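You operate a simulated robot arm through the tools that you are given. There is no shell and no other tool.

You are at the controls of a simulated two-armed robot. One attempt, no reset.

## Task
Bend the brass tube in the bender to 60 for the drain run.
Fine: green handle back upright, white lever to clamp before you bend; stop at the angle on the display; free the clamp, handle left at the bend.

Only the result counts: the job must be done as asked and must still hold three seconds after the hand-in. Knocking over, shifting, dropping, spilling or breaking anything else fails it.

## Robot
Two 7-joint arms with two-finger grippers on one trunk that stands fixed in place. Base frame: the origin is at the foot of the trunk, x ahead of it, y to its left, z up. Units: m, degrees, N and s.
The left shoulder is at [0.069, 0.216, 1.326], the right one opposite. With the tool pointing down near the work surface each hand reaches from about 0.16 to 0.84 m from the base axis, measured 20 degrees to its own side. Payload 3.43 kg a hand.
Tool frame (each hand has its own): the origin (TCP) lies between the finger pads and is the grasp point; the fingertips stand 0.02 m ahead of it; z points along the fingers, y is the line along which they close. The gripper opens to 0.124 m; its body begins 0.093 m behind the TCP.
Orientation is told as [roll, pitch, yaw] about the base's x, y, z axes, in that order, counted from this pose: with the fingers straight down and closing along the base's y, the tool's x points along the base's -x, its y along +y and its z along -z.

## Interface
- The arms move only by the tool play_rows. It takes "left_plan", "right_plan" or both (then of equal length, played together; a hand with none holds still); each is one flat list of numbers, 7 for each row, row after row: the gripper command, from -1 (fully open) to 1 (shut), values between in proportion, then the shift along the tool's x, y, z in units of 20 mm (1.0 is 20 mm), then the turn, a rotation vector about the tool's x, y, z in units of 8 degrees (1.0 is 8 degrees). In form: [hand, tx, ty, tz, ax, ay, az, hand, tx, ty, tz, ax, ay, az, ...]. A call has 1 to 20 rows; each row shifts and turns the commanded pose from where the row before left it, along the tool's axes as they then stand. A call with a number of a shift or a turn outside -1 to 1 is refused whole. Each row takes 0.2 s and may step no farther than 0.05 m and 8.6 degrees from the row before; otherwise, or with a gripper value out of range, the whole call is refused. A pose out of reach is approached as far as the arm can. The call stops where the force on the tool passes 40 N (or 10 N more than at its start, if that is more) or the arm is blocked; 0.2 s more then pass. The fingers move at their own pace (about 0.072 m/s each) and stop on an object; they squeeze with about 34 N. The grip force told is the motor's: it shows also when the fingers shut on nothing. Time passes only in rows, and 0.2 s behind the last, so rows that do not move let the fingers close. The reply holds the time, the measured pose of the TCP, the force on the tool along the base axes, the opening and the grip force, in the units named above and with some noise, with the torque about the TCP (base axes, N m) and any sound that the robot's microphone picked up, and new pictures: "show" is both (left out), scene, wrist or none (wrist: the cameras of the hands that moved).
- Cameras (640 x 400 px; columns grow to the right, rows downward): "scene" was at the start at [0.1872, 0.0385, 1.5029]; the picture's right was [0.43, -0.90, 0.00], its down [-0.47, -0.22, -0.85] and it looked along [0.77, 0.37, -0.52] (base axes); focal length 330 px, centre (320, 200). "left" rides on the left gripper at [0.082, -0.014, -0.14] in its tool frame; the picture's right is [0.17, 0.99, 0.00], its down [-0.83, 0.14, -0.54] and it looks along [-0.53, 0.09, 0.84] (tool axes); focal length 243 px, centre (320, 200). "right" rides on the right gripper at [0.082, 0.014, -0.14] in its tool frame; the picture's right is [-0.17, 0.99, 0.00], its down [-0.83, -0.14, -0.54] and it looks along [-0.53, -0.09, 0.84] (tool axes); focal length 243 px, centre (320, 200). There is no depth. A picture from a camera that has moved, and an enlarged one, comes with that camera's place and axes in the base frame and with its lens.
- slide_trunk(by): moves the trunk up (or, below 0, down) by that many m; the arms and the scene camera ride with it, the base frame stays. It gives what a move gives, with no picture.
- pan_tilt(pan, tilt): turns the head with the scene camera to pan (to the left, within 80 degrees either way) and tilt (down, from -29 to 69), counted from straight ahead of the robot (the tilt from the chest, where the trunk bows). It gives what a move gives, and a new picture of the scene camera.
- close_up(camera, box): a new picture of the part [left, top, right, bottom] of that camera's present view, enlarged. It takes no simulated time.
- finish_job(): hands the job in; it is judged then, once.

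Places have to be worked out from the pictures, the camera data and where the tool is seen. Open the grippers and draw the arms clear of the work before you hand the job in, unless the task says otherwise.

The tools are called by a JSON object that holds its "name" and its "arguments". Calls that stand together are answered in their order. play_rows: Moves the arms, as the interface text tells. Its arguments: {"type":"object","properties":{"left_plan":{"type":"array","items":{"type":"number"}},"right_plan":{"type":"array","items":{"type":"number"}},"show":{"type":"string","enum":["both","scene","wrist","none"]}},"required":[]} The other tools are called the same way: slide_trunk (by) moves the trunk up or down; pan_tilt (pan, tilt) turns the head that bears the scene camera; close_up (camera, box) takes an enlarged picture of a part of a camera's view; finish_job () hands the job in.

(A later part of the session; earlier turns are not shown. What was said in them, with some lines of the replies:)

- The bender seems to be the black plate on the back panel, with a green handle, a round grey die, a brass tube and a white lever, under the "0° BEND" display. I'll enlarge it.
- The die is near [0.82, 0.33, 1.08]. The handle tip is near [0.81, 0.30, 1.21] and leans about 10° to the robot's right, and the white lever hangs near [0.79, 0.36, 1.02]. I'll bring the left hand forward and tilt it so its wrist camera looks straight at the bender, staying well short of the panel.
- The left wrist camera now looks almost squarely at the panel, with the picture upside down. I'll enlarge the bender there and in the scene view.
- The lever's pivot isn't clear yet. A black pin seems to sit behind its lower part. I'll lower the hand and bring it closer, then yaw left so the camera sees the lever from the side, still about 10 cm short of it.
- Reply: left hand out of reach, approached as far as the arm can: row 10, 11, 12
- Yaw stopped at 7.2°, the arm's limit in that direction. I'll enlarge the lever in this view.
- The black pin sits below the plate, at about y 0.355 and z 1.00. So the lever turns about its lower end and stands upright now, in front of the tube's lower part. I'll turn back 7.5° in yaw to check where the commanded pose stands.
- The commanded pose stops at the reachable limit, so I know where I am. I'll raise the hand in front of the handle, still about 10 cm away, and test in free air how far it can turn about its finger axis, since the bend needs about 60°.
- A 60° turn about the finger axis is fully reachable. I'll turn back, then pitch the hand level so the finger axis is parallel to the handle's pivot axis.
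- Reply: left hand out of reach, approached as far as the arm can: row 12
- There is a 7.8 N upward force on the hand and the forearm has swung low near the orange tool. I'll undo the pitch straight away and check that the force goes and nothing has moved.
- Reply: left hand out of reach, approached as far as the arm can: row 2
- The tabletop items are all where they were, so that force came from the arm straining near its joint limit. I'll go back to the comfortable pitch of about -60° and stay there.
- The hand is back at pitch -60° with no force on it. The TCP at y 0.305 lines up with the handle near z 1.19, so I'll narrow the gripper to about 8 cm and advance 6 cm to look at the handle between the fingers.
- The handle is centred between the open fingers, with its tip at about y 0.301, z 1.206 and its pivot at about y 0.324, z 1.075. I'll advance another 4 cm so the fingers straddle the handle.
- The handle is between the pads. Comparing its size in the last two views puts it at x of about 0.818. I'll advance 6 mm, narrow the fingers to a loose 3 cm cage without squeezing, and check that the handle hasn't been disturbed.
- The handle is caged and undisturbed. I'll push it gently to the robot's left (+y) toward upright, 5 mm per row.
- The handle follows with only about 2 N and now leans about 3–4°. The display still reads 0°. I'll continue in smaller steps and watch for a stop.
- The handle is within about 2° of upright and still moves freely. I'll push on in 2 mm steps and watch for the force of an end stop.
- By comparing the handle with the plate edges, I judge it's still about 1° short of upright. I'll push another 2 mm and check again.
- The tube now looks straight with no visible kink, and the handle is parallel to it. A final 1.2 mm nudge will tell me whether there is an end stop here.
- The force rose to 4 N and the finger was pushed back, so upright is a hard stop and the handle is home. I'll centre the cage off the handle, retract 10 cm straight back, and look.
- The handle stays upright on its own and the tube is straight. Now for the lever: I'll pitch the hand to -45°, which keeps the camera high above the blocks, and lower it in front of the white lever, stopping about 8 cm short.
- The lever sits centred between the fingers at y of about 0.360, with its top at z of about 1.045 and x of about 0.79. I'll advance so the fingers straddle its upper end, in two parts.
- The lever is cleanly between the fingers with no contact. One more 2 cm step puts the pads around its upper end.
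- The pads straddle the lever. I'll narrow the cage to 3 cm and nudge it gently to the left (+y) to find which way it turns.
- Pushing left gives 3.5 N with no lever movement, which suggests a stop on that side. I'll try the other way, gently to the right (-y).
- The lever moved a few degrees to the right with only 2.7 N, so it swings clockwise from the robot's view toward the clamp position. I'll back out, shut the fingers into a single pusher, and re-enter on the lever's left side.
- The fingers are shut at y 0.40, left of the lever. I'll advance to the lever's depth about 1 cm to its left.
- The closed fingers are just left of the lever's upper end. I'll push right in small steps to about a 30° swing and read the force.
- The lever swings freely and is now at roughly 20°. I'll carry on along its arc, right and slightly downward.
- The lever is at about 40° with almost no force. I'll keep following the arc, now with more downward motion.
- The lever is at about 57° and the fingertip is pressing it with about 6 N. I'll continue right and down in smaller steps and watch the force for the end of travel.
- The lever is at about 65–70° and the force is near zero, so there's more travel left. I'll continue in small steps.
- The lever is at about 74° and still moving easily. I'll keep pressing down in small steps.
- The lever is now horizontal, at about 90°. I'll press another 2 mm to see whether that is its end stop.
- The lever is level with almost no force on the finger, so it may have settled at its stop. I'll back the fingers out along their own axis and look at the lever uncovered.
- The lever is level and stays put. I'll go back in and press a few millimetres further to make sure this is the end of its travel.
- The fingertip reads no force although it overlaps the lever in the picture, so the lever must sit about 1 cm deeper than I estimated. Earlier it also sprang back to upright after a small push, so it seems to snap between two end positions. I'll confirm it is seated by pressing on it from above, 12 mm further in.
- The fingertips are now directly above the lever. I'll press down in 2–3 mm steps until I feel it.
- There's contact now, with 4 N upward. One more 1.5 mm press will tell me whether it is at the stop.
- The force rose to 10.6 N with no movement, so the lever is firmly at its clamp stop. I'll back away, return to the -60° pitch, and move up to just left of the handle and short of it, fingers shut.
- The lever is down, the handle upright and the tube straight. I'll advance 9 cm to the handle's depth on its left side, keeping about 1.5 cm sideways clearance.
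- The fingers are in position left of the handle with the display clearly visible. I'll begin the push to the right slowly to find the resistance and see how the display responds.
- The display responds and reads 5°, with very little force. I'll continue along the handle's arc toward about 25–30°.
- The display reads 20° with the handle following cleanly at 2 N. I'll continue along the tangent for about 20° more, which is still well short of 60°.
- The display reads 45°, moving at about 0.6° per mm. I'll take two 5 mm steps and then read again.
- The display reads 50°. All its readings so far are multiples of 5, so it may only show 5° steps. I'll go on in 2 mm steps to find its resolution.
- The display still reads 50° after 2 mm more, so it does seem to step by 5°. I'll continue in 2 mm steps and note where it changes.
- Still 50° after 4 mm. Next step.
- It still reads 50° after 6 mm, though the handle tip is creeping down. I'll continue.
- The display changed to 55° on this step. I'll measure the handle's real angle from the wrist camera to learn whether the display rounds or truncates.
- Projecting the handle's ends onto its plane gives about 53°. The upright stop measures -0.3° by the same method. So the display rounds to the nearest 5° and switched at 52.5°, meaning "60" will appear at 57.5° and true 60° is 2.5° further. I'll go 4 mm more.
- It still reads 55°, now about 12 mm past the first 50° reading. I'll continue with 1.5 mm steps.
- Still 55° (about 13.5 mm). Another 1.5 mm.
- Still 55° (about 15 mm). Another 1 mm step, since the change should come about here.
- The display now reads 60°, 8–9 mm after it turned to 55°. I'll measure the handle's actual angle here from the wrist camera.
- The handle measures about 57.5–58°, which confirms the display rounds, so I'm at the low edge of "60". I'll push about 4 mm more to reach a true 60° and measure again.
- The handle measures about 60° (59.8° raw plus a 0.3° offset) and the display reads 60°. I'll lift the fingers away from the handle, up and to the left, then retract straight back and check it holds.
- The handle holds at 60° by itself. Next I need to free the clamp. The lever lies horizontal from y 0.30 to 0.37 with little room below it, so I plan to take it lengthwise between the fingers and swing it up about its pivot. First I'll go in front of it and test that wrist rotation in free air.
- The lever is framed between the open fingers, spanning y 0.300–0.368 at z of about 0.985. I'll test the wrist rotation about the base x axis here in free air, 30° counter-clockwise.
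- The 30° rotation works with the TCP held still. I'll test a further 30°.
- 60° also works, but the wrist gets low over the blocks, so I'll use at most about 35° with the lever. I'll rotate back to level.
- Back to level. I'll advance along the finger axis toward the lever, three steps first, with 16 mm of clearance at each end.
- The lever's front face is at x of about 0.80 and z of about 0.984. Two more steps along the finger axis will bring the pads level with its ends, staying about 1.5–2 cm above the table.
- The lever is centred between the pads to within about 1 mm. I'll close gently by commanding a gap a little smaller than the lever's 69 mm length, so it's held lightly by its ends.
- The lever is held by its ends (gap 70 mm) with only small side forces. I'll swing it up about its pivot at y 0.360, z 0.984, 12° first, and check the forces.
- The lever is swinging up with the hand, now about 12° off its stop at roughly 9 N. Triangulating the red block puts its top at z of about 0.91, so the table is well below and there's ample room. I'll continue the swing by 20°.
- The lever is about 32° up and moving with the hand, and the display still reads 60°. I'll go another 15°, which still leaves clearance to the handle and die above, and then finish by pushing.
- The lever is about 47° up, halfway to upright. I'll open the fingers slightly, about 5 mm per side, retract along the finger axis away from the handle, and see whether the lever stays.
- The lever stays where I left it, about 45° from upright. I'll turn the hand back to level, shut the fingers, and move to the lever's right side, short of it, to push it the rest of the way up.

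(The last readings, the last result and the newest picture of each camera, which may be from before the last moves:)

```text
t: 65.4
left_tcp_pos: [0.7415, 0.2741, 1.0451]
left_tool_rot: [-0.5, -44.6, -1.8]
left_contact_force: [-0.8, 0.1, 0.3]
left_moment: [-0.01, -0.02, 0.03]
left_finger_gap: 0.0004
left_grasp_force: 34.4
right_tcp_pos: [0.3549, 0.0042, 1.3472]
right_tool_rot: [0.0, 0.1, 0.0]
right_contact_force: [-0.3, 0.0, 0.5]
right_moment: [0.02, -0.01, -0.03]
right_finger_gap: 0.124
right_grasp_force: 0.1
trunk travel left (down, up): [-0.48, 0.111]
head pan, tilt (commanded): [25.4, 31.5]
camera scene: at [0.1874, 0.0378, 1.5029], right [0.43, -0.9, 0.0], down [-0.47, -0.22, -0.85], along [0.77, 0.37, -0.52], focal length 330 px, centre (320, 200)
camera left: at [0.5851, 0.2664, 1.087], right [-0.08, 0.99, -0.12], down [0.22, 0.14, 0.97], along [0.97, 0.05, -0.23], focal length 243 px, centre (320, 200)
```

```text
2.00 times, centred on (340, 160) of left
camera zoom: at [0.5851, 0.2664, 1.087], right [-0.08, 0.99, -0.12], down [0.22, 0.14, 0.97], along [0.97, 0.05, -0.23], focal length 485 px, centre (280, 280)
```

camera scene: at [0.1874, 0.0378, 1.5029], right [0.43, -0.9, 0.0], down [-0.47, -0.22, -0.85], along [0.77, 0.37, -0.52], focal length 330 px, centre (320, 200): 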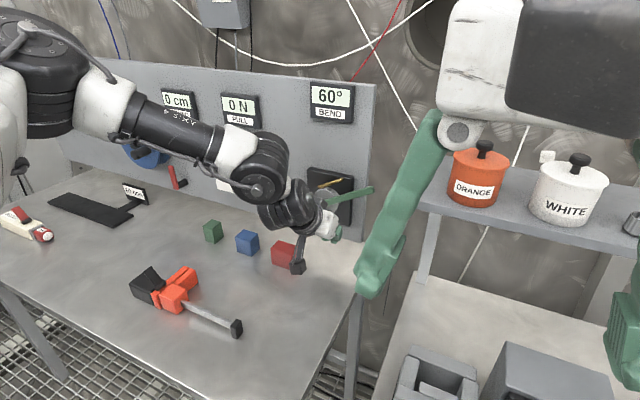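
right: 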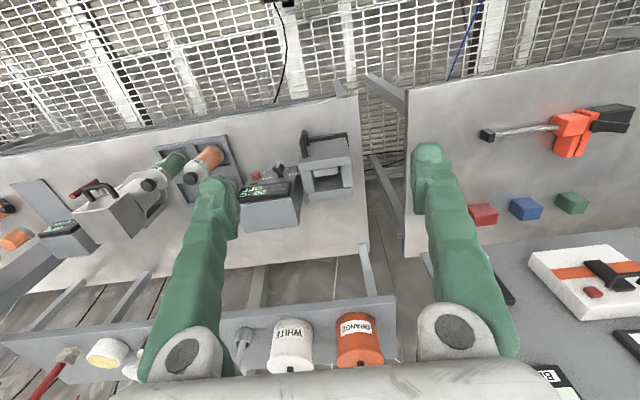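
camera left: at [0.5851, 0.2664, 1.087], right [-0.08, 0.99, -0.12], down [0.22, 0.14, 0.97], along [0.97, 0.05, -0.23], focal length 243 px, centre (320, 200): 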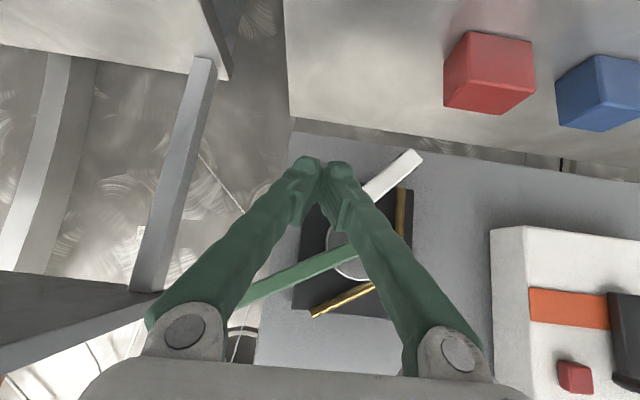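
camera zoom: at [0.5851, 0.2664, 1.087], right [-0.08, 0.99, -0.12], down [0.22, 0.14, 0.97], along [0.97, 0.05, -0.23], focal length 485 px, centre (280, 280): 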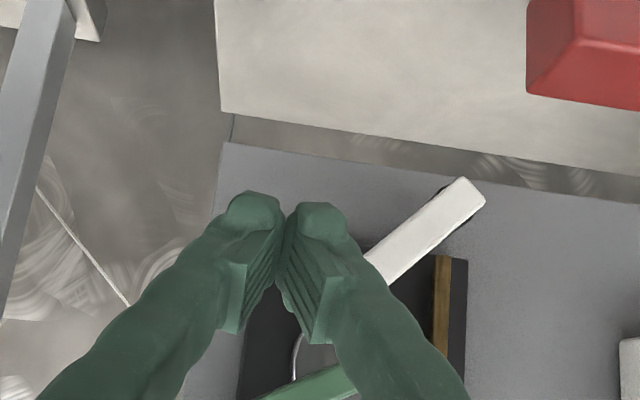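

The closed fingers are to the right of the tilted lever. I'll advance to its depth, still about 2 cm to its right.

{"name": "play_rows", "arguments": {"left_plan": [1, -0.11, 0, 0.835, 0, 0, 0, 1, -0.11, 0, 0.835, 0, 0, 0, 1, -0.11, 0, 0.835, 0, 0, 0, 1, -0.11, 0, 0.835, 0, 0, 0], "show": "wrist"}}

{"name": "close_up", "arguments": {"camera": "left", "box": [230, 60, 450, 260]}}

{"name": "close_up", "arguments": {"camera": "scene", "box": [270, 160, 380, 270]}}

```text
t: 66.4
left_tcp_pos: [0.7962, 0.2716, 1.0025]
left_tool_rot: [-0.5, -44.6, -1.7]
left_contact_force: [0.4, 0.4, 0.4]
left_moment: [0.0, -0.04, 0.04]
left_finger_gap: 0.0
left_grasp_force: 34.4
right_tcp_pos: [0.3557, 0.0048, 1.3467]
right_tool_rot: [0.1, 0.0, 0.0]
right_contact_force: [-0.5, 0.8, 1.6]
right_moment: [0.02, 0.02, -0.02]
right_finger_gap: 0.1239
right_grasp_force: 0.0
trunk travel left (down, up): [-0.48, 0.111]
head pan, tilt (commanded): [25.4, 31.5]
camera left: at [0.6387, 0.2648, 1.0444], right [-0.08, 0.99, -0.12], down [0.22, 0.14, 0.97], along [0.97, 0.05, -0.23], focal length 243 px, centre (320, 200)
```

left: 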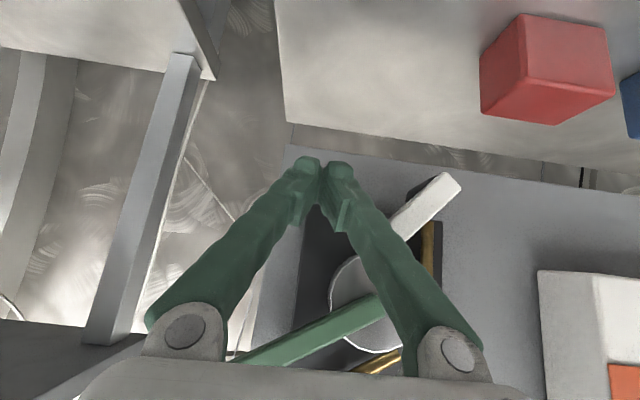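

```text
2.00 times, centred on (340, 160) of left
camera zoom: at [0.6387, 0.2648, 1.0444], right [-0.08, 0.99, -0.12], down [0.22, 0.14, 0.97], along [0.97, 0.05, -0.23], focal length 485 px, centre (280, 280)
```

zoom: 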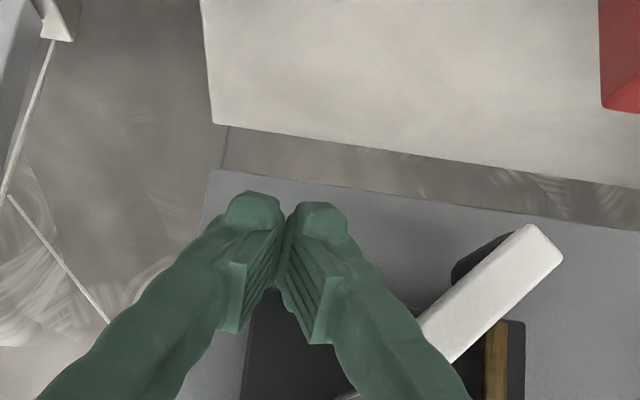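

```text
3.64 times, centred on (325, 215) of scene
camera zoom: at [0.1882, 0.0389, 1.5028], right [0.43, -0.9, 0.0], down [-0.47, -0.22, -0.85], along [0.77, 0.37, -0.52], focal length 1199 px, centre (302, 146)
```

zoom: 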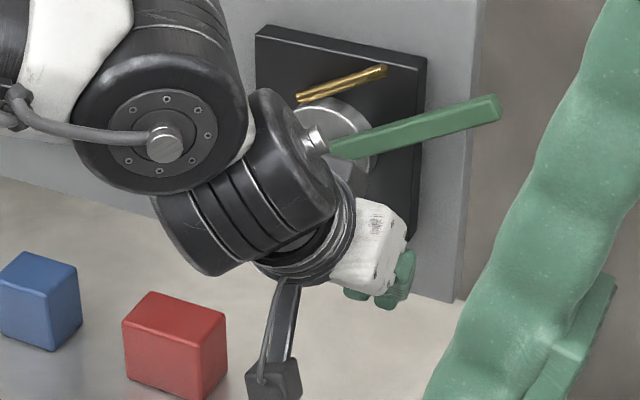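

The fingers are at the lever's depth, to its right and below the handle. I'll push left (+y) toward the lever.

{"name": "play_rows", "arguments": {"left_plan": [1, 0, 0.3, 0, 0, 0, 0, 1, 0, 0.3, 0, 0, 0, 0, 1, 0, 0.3, 0, 0, 0, 0, 1, 0, 0.3, 0, 0, 0, 0, 1, 0, 0.3, 0, 0, 0, 0, 1, 0, 0.3, 0, 0, 0, 0], "show": "wrist"}}

{"name": "close_up", "arguments": {"camera": "left", "box": [230, 60, 450, 260]}}

```text
t: 67.8
left_tcp_pos: [0.7958, 0.3089, 1.0038]
left_tool_rot: [-0.5, -44.7, -1.8]
left_contact_force: [0.6, -0.5, 0.0]
left_moment: [0.0, -0.02, -0.01]
left_finger_gap: 0.0
left_grasp_force: 34.0
right_tcp_pos: [0.3537, 0.0051, 1.3478]
right_tool_rot: [-0.1, 0.0, 0.0]
right_contact_force: [0.9, 0.0, 1.1]
right_moment: [0.0, -0.03, 0.01]
right_finger_gap: 0.124
right_grasp_force: 0.0
trunk travel left (down, up): [-0.48, 0.111]
head pan, tilt (commanded): [25.4, 31.5]
camera left: at [0.6389, 0.3012, 1.0455], right [-0.08, 0.99, -0.12], down [0.22, 0.14, 0.97], along [0.97, 0.05, -0.23], focal length 243 px, centre (320, 200)
```

left: 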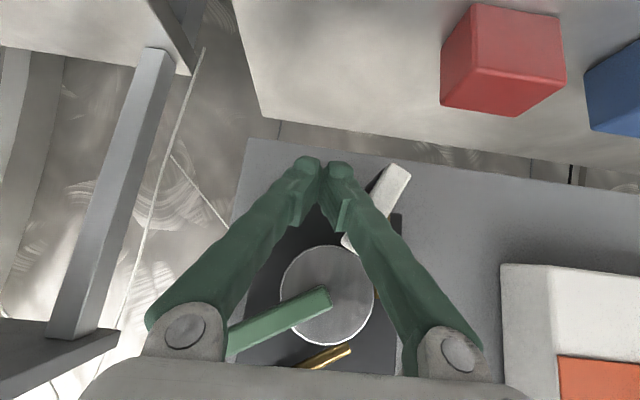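

```text
2.00 times, centred on (340, 160) of left
camera zoom: at [0.6389, 0.3012, 1.0455], right [-0.08, 0.99, -0.12], down [0.22, 0.14, 0.97], along [0.97, 0.05, -0.23], focal length 485 px, centre (280, 280)
```

zoom: 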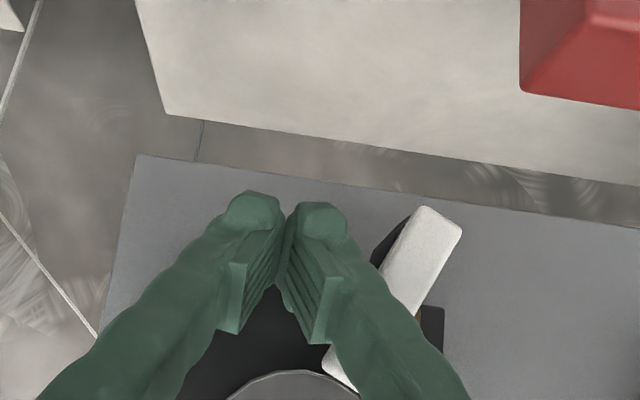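

The lever is moving and is now about 25° from upright. I'll keep pushing left in smaller steps.

{"name": "play_rows", "arguments": {"left_plan": [1, 0, 0.2, 0, 0, 0, 0, 1, 0, 0.2, 0, 0, 0, 0, 1, 0, 0.2, 0, 0, 0, 0, 1, 0, 0.15, 0, 0, 0, 0], "show": "wrist"}}

{"name": "close_up", "arguments": {"camera": "left", "box": [230, 60, 450, 260]}}

```text
t: 68.8
left_tcp_pos: [0.7969, 0.3234, 1.0027]
left_tool_rot: [-0.5, -44.6, -1.8]
left_contact_force: [0.0, 0.0, -0.6]
left_moment: [-0.01, 0.03, 0.01]
left_finger_gap: 0.0001
left_grasp_force: 33.7
right_tcp_pos: [0.3549, 0.0054, 1.3466]
right_tool_rot: [0.0, -0.1, 0.0]
right_contact_force: [-0.4, 0.4, -0.5]
right_moment: [0.0, 0.0, 0.0]
right_finger_gap: 0.1237
right_grasp_force: 0.1
trunk travel left (down, up): [-0.48, 0.111]
head pan, tilt (commanded): [25.4, 31.5]
camera left: at [0.6394, 0.3161, 1.0451], right [-0.08, 0.99, -0.12], down [0.22, 0.14, 0.97], along [0.97, 0.05, -0.23], focal length 243 px, centre (320, 200)
```

left: 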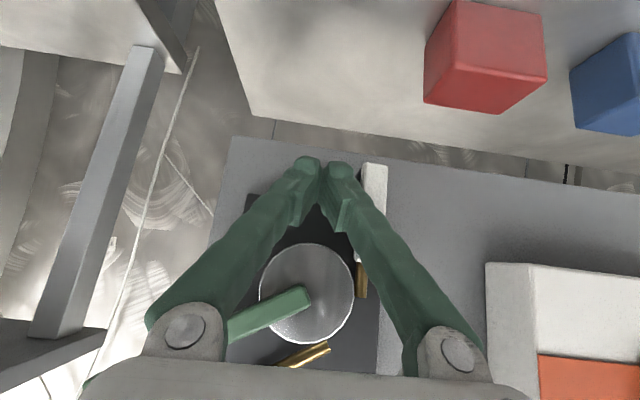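

```text
2.00 times, centred on (340, 160) of left
camera zoom: at [0.6394, 0.3161, 1.0451], right [-0.08, 0.99, -0.12], down [0.22, 0.14, 0.97], along [0.97, 0.05, -0.23], focal length 485 px, centre (280, 280)
```

zoom: 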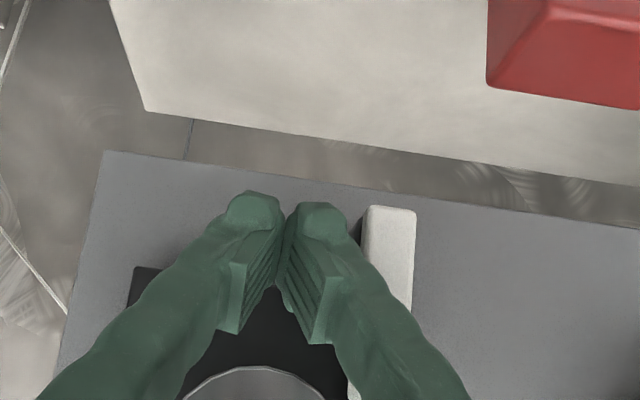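

The lever looks almost upright, perhaps snapped there. I'll press a little further left to make sure it is seated against its free stop.

{"name": "play_rows", "arguments": {"left_plan": [1, 0, 0.15, 0, 0, 0, 0, 1, 0, 0.1, 0, 0, 0, 0, 1, 0, 0.1, 0, 0, 0, 0], "show": "wrist"}}

{"name": "close_up", "arguments": {"camera": "left", "box": [230, 60, 450, 260]}}

```text
t: 69.6
left_tcp_pos: [0.7966, 0.3274, 1.003]
left_tool_rot: [-0.5, -44.6, -1.9]
left_contact_force: [0.6, -6.2, -1.8]
left_moment: [0.07, -0.01, 0.02]
left_finger_gap: 0.0002
left_grasp_force: 33.1
right_tcp_pos: [0.3539, 0.0037, 1.3475]
right_tool_rot: [0.0, 0.0, -0.1]
right_contact_force: [-0.1, -0.2, 0.2]
right_moment: [-0.02, 0.02, 0.02]
right_finger_gap: 0.1241
right_grasp_force: 0.1
trunk travel left (down, up): [-0.48, 0.111]
head pan, tilt (commanded): [25.4, 31.5]
camera left: at [0.6395, 0.321, 1.0454], right [-0.08, 0.99, -0.12], down [0.22, 0.14, 0.97], along [0.97, 0.05, -0.23], focal length 243 px, centre (320, 200)
```

left: 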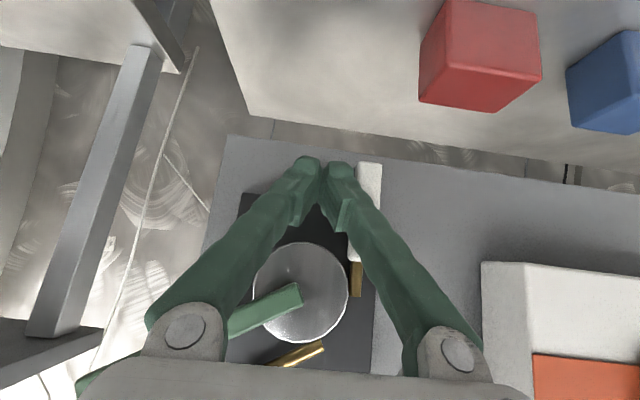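

```text
2.00 times, centred on (340, 160) of left
camera zoom: at [0.6395, 0.321, 1.0454], right [-0.08, 0.99, -0.12], down [0.22, 0.14, 0.97], along [0.97, 0.05, -0.23], focal length 485 px, centre (280, 280)
```

zoom: 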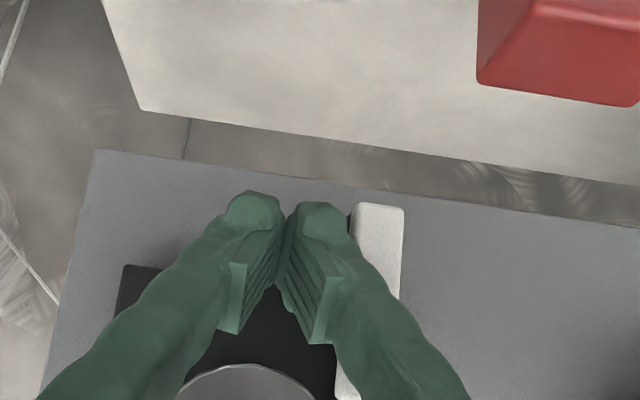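

The force rose to 6 N with the lever upright, so it is seated at its free stop. I'll ease off to the right and retract along the finger axis, then inspect everything.

{"name": "play_rows", "arguments": {"left_plan": [1, 0, -0.25, 0, 0, 0, 0, 1, 0, -0.2, 0, 0, 0, 0, 1, 0, 0, -1, 0, 0, 0, 1, 0, 0, -1, 0, 0, 0, 1, 0, 0, -1, 0, 0, 0, 1, 0, 0, -1, 0, 0, 0, 1, 0, 0, -1, 0, 0, 0, 1, 0.4, 0, -0.9, 0, 0, 0, 1, 0.4, 0, -0.9, 0, 0, 0], "show": "both"}}

{"name": "close_up", "arguments": {"camera": "left", "box": [220, 40, 440, 260]}}

{"name": "close_up", "arguments": {"camera": "scene", "box": [270, 70, 390, 270]}}

```text
t: 71.6
left_tcp_pos: [0.6885, 0.3252, 1.0893]
left_tool_rot: [-0.5, -44.7, -1.8]
left_contact_force: [-0.1, -0.4, 0.0]
left_moment: [-0.03, 0.02, 0.01]
left_finger_gap: 0.0
left_grasp_force: 34.2
right_tcp_pos: [0.3541, 0.0061, 1.3481]
right_tool_rot: [0.1, -0.1, 0.0]
right_contact_force: [-0.1, -0.5, -0.4]
right_moment: [0.0, 0.0, -0.02]
right_finger_gap: 0.1241
right_grasp_force: 0.1
trunk travel left (down, up): [-0.48, 0.111]
head pan, tilt (commanded): [25.4, 31.5]
camera scene: at [0.1862, 0.0386, 1.503], right [0.43, -0.9, 0.0], down [-0.47, -0.22, -0.85], along [0.77, 0.37, -0.52], focal length 330 px, centre (320, 200)
camera left: at [0.5314, 0.3184, 1.1313], right [-0.08, 0.99, -0.12], down [0.22, 0.14, 0.97], along [0.97, 0.05, -0.23], focal length 243 px, centre (320, 200)
```

scene: 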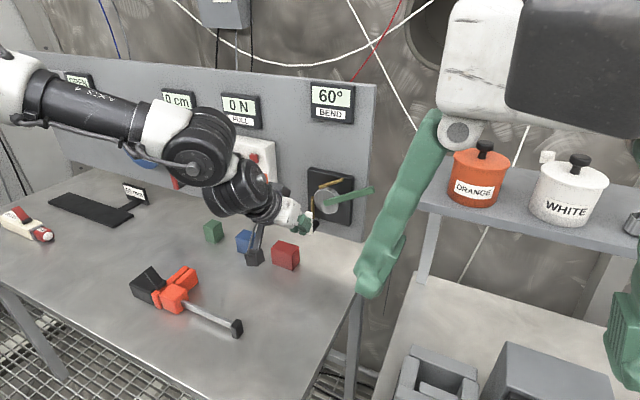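
left: 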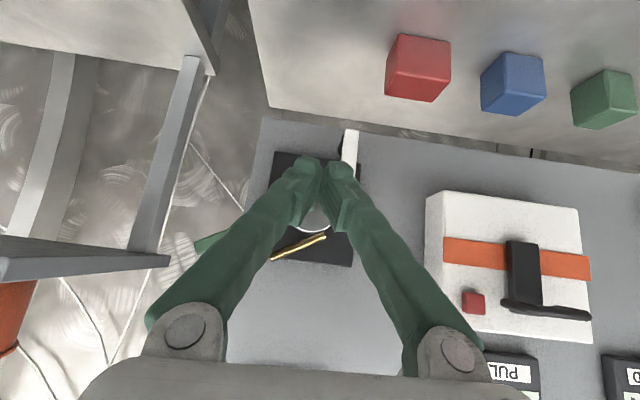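

```text
1.82 times, centred on (330, 150) of left
camera zoom: at [0.5314, 0.3184, 1.1313], right [-0.08, 0.99, -0.12], down [0.22, 0.14, 0.97], along [0.97, 0.05, -0.23], focal length 441 px, centre (302, 291)
```

zoom: 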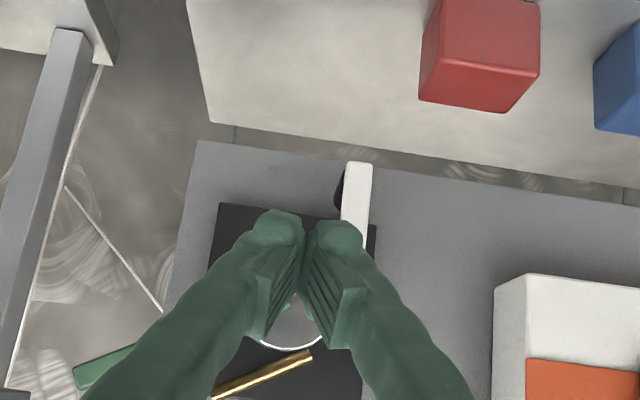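

```text
2.00 times, centred on (330, 170) of scene
camera zoom: at [0.1862, 0.0386, 1.503], right [0.43, -0.9, 0.0], down [-0.47, -0.22, -0.85], along [0.77, 0.37, -0.52], focal length 660 px, centre (300, 260)
```

zoom: 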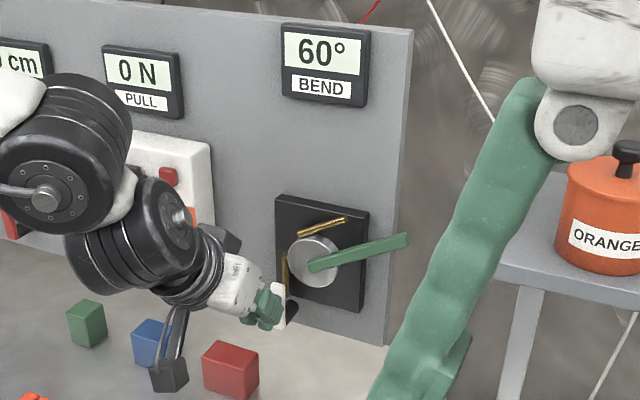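

The lever is upright again, the handle is still at its bend and the display reads 60°. I'll open the gripper and draw the left arm back and up, well clear of the work.

{"name": "play_rows", "arguments": {"left_plan": [1, 0, 0.1, -1, 0, 0, 0, 1, 0, 0.1, -1, 0, 0, 0, -1, 0, 0.1, -1, 0, 0, 0, -1, 0, 0.1, -1, 0, 0, 0, -1, 0, 0.1, -1, 0, 0, 0, -1, 0, 0.1, -1, 0, 0, 0, -1, 0, 0.1, -1, 0, 0, 0, -1, 0, 0.1, -1, 0, 0, 0, -1, 0, 0.1, -1, 0, 0, 0, -1, 0, 0.1, -1, 0, 0, 0], "show": "both"}}

{"name": "close_up", "arguments": {"camera": "scene", "box": [270, 70, 390, 270]}}

{"name": "close_up", "arguments": {"camera": "left", "box": [220, 100, 440, 300]}}

```text
t: 73.8
left_tcp_pos: [0.5488, 0.3509, 1.2296]
left_tool_rot: [-0.4, -44.6, -1.8]
left_contact_force: [-1.2, -0.1, 0.0]
left_moment: [-0.02, -0.02, 0.0]
left_finger_gap: 0.124
left_grasp_force: 0.1
right_tcp_pos: [0.353, 0.006, 1.3483]
right_tool_rot: [0.0, -0.1, -0.1]
right_contact_force: [0.1, -0.5, -1.0]
right_moment: [-0.01, 0.0, 0.0]
right_finger_gap: 0.1243
right_grasp_force: 0.0
trunk travel left (down, up): [-0.48, 0.111]
head pan, tilt (commanded): [25.4, 31.5]
camera scene: at [0.186, 0.0384, 1.5031], right [0.43, -0.9, 0.0], down [-0.47, -0.22, -0.85], along [0.77, 0.37, -0.52], focal length 330 px, centre (320, 200)
camera left: at [0.3919, 0.3441, 1.2726], right [-0.08, 0.99, -0.12], down [0.22, 0.14, 0.97], along [0.97, 0.05, -0.23], focal length 243 px, centre (320, 200)
```

scene: 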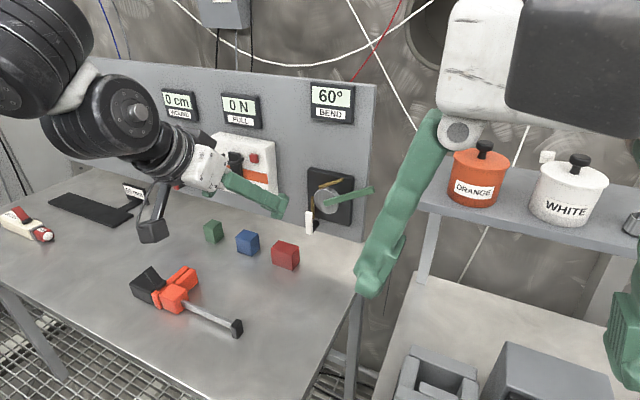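
left: 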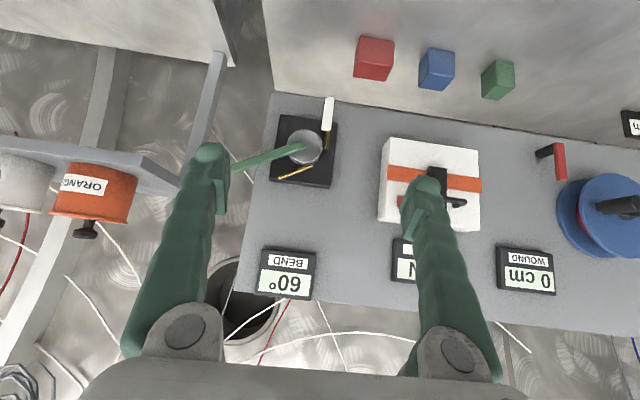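

```text
2.00 times, centred on (330, 170) of scene
camera zoom: at [0.186, 0.0384, 1.5031], right [0.43, -0.9, 0.0], down [-0.47, -0.22, -0.85], along [0.77, 0.37, -0.52], focal length 660 px, centre (300, 260)
```

zoom: 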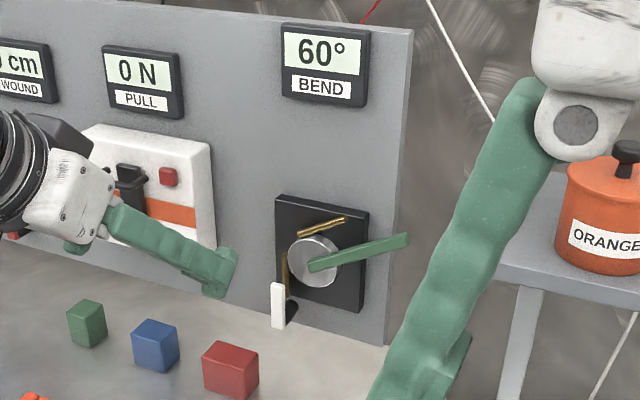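

```text
2.00 times, centred on (330, 200) of left
camera zoom: at [0.3919, 0.3441, 1.2726], right [-0.08, 0.99, -0.12], down [0.22, 0.14, 0.97], along [0.97, 0.05, -0.23], focal length 485 px, centre (300, 200)
```

zoom: 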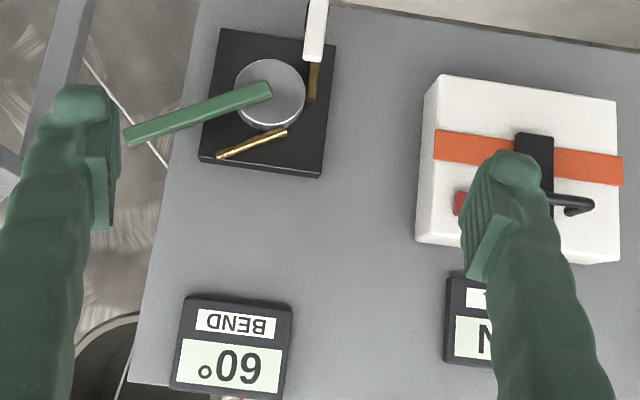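

Everything is as asked: the display reads 60°, the handle rests at the bend, the white lever is back upright in its free position, and the blocks and tools are where they were. The arms are clear and the grippers open, so I'm handing in.

{"name": "finish_job", "arguments": {}}

```text
The job is handed in.
```

The brass tube is bent and handed in. The bender's display reads 60°, and I measured the handle at about 60° from the wrist camera.

- **Order followed:** I brought the green handle back to its upright stop and turned the white lever to its clamp stop. Then I bent the tube to 60°.
- **Angle:** the display only shows 5° steps and switched to 60 at about 57.5°. I pushed on to a true 60° rather than stopping at the first reading.
- **Final state:** the lever is back upright in its free position and the handle is left at the bend. Both grippers are open and the arms are clear of the work.
- **Surroundings:** the blocks and tools on the table look undisturbed in the last pictures.

The hand-in was accepted, but no verdict came back.
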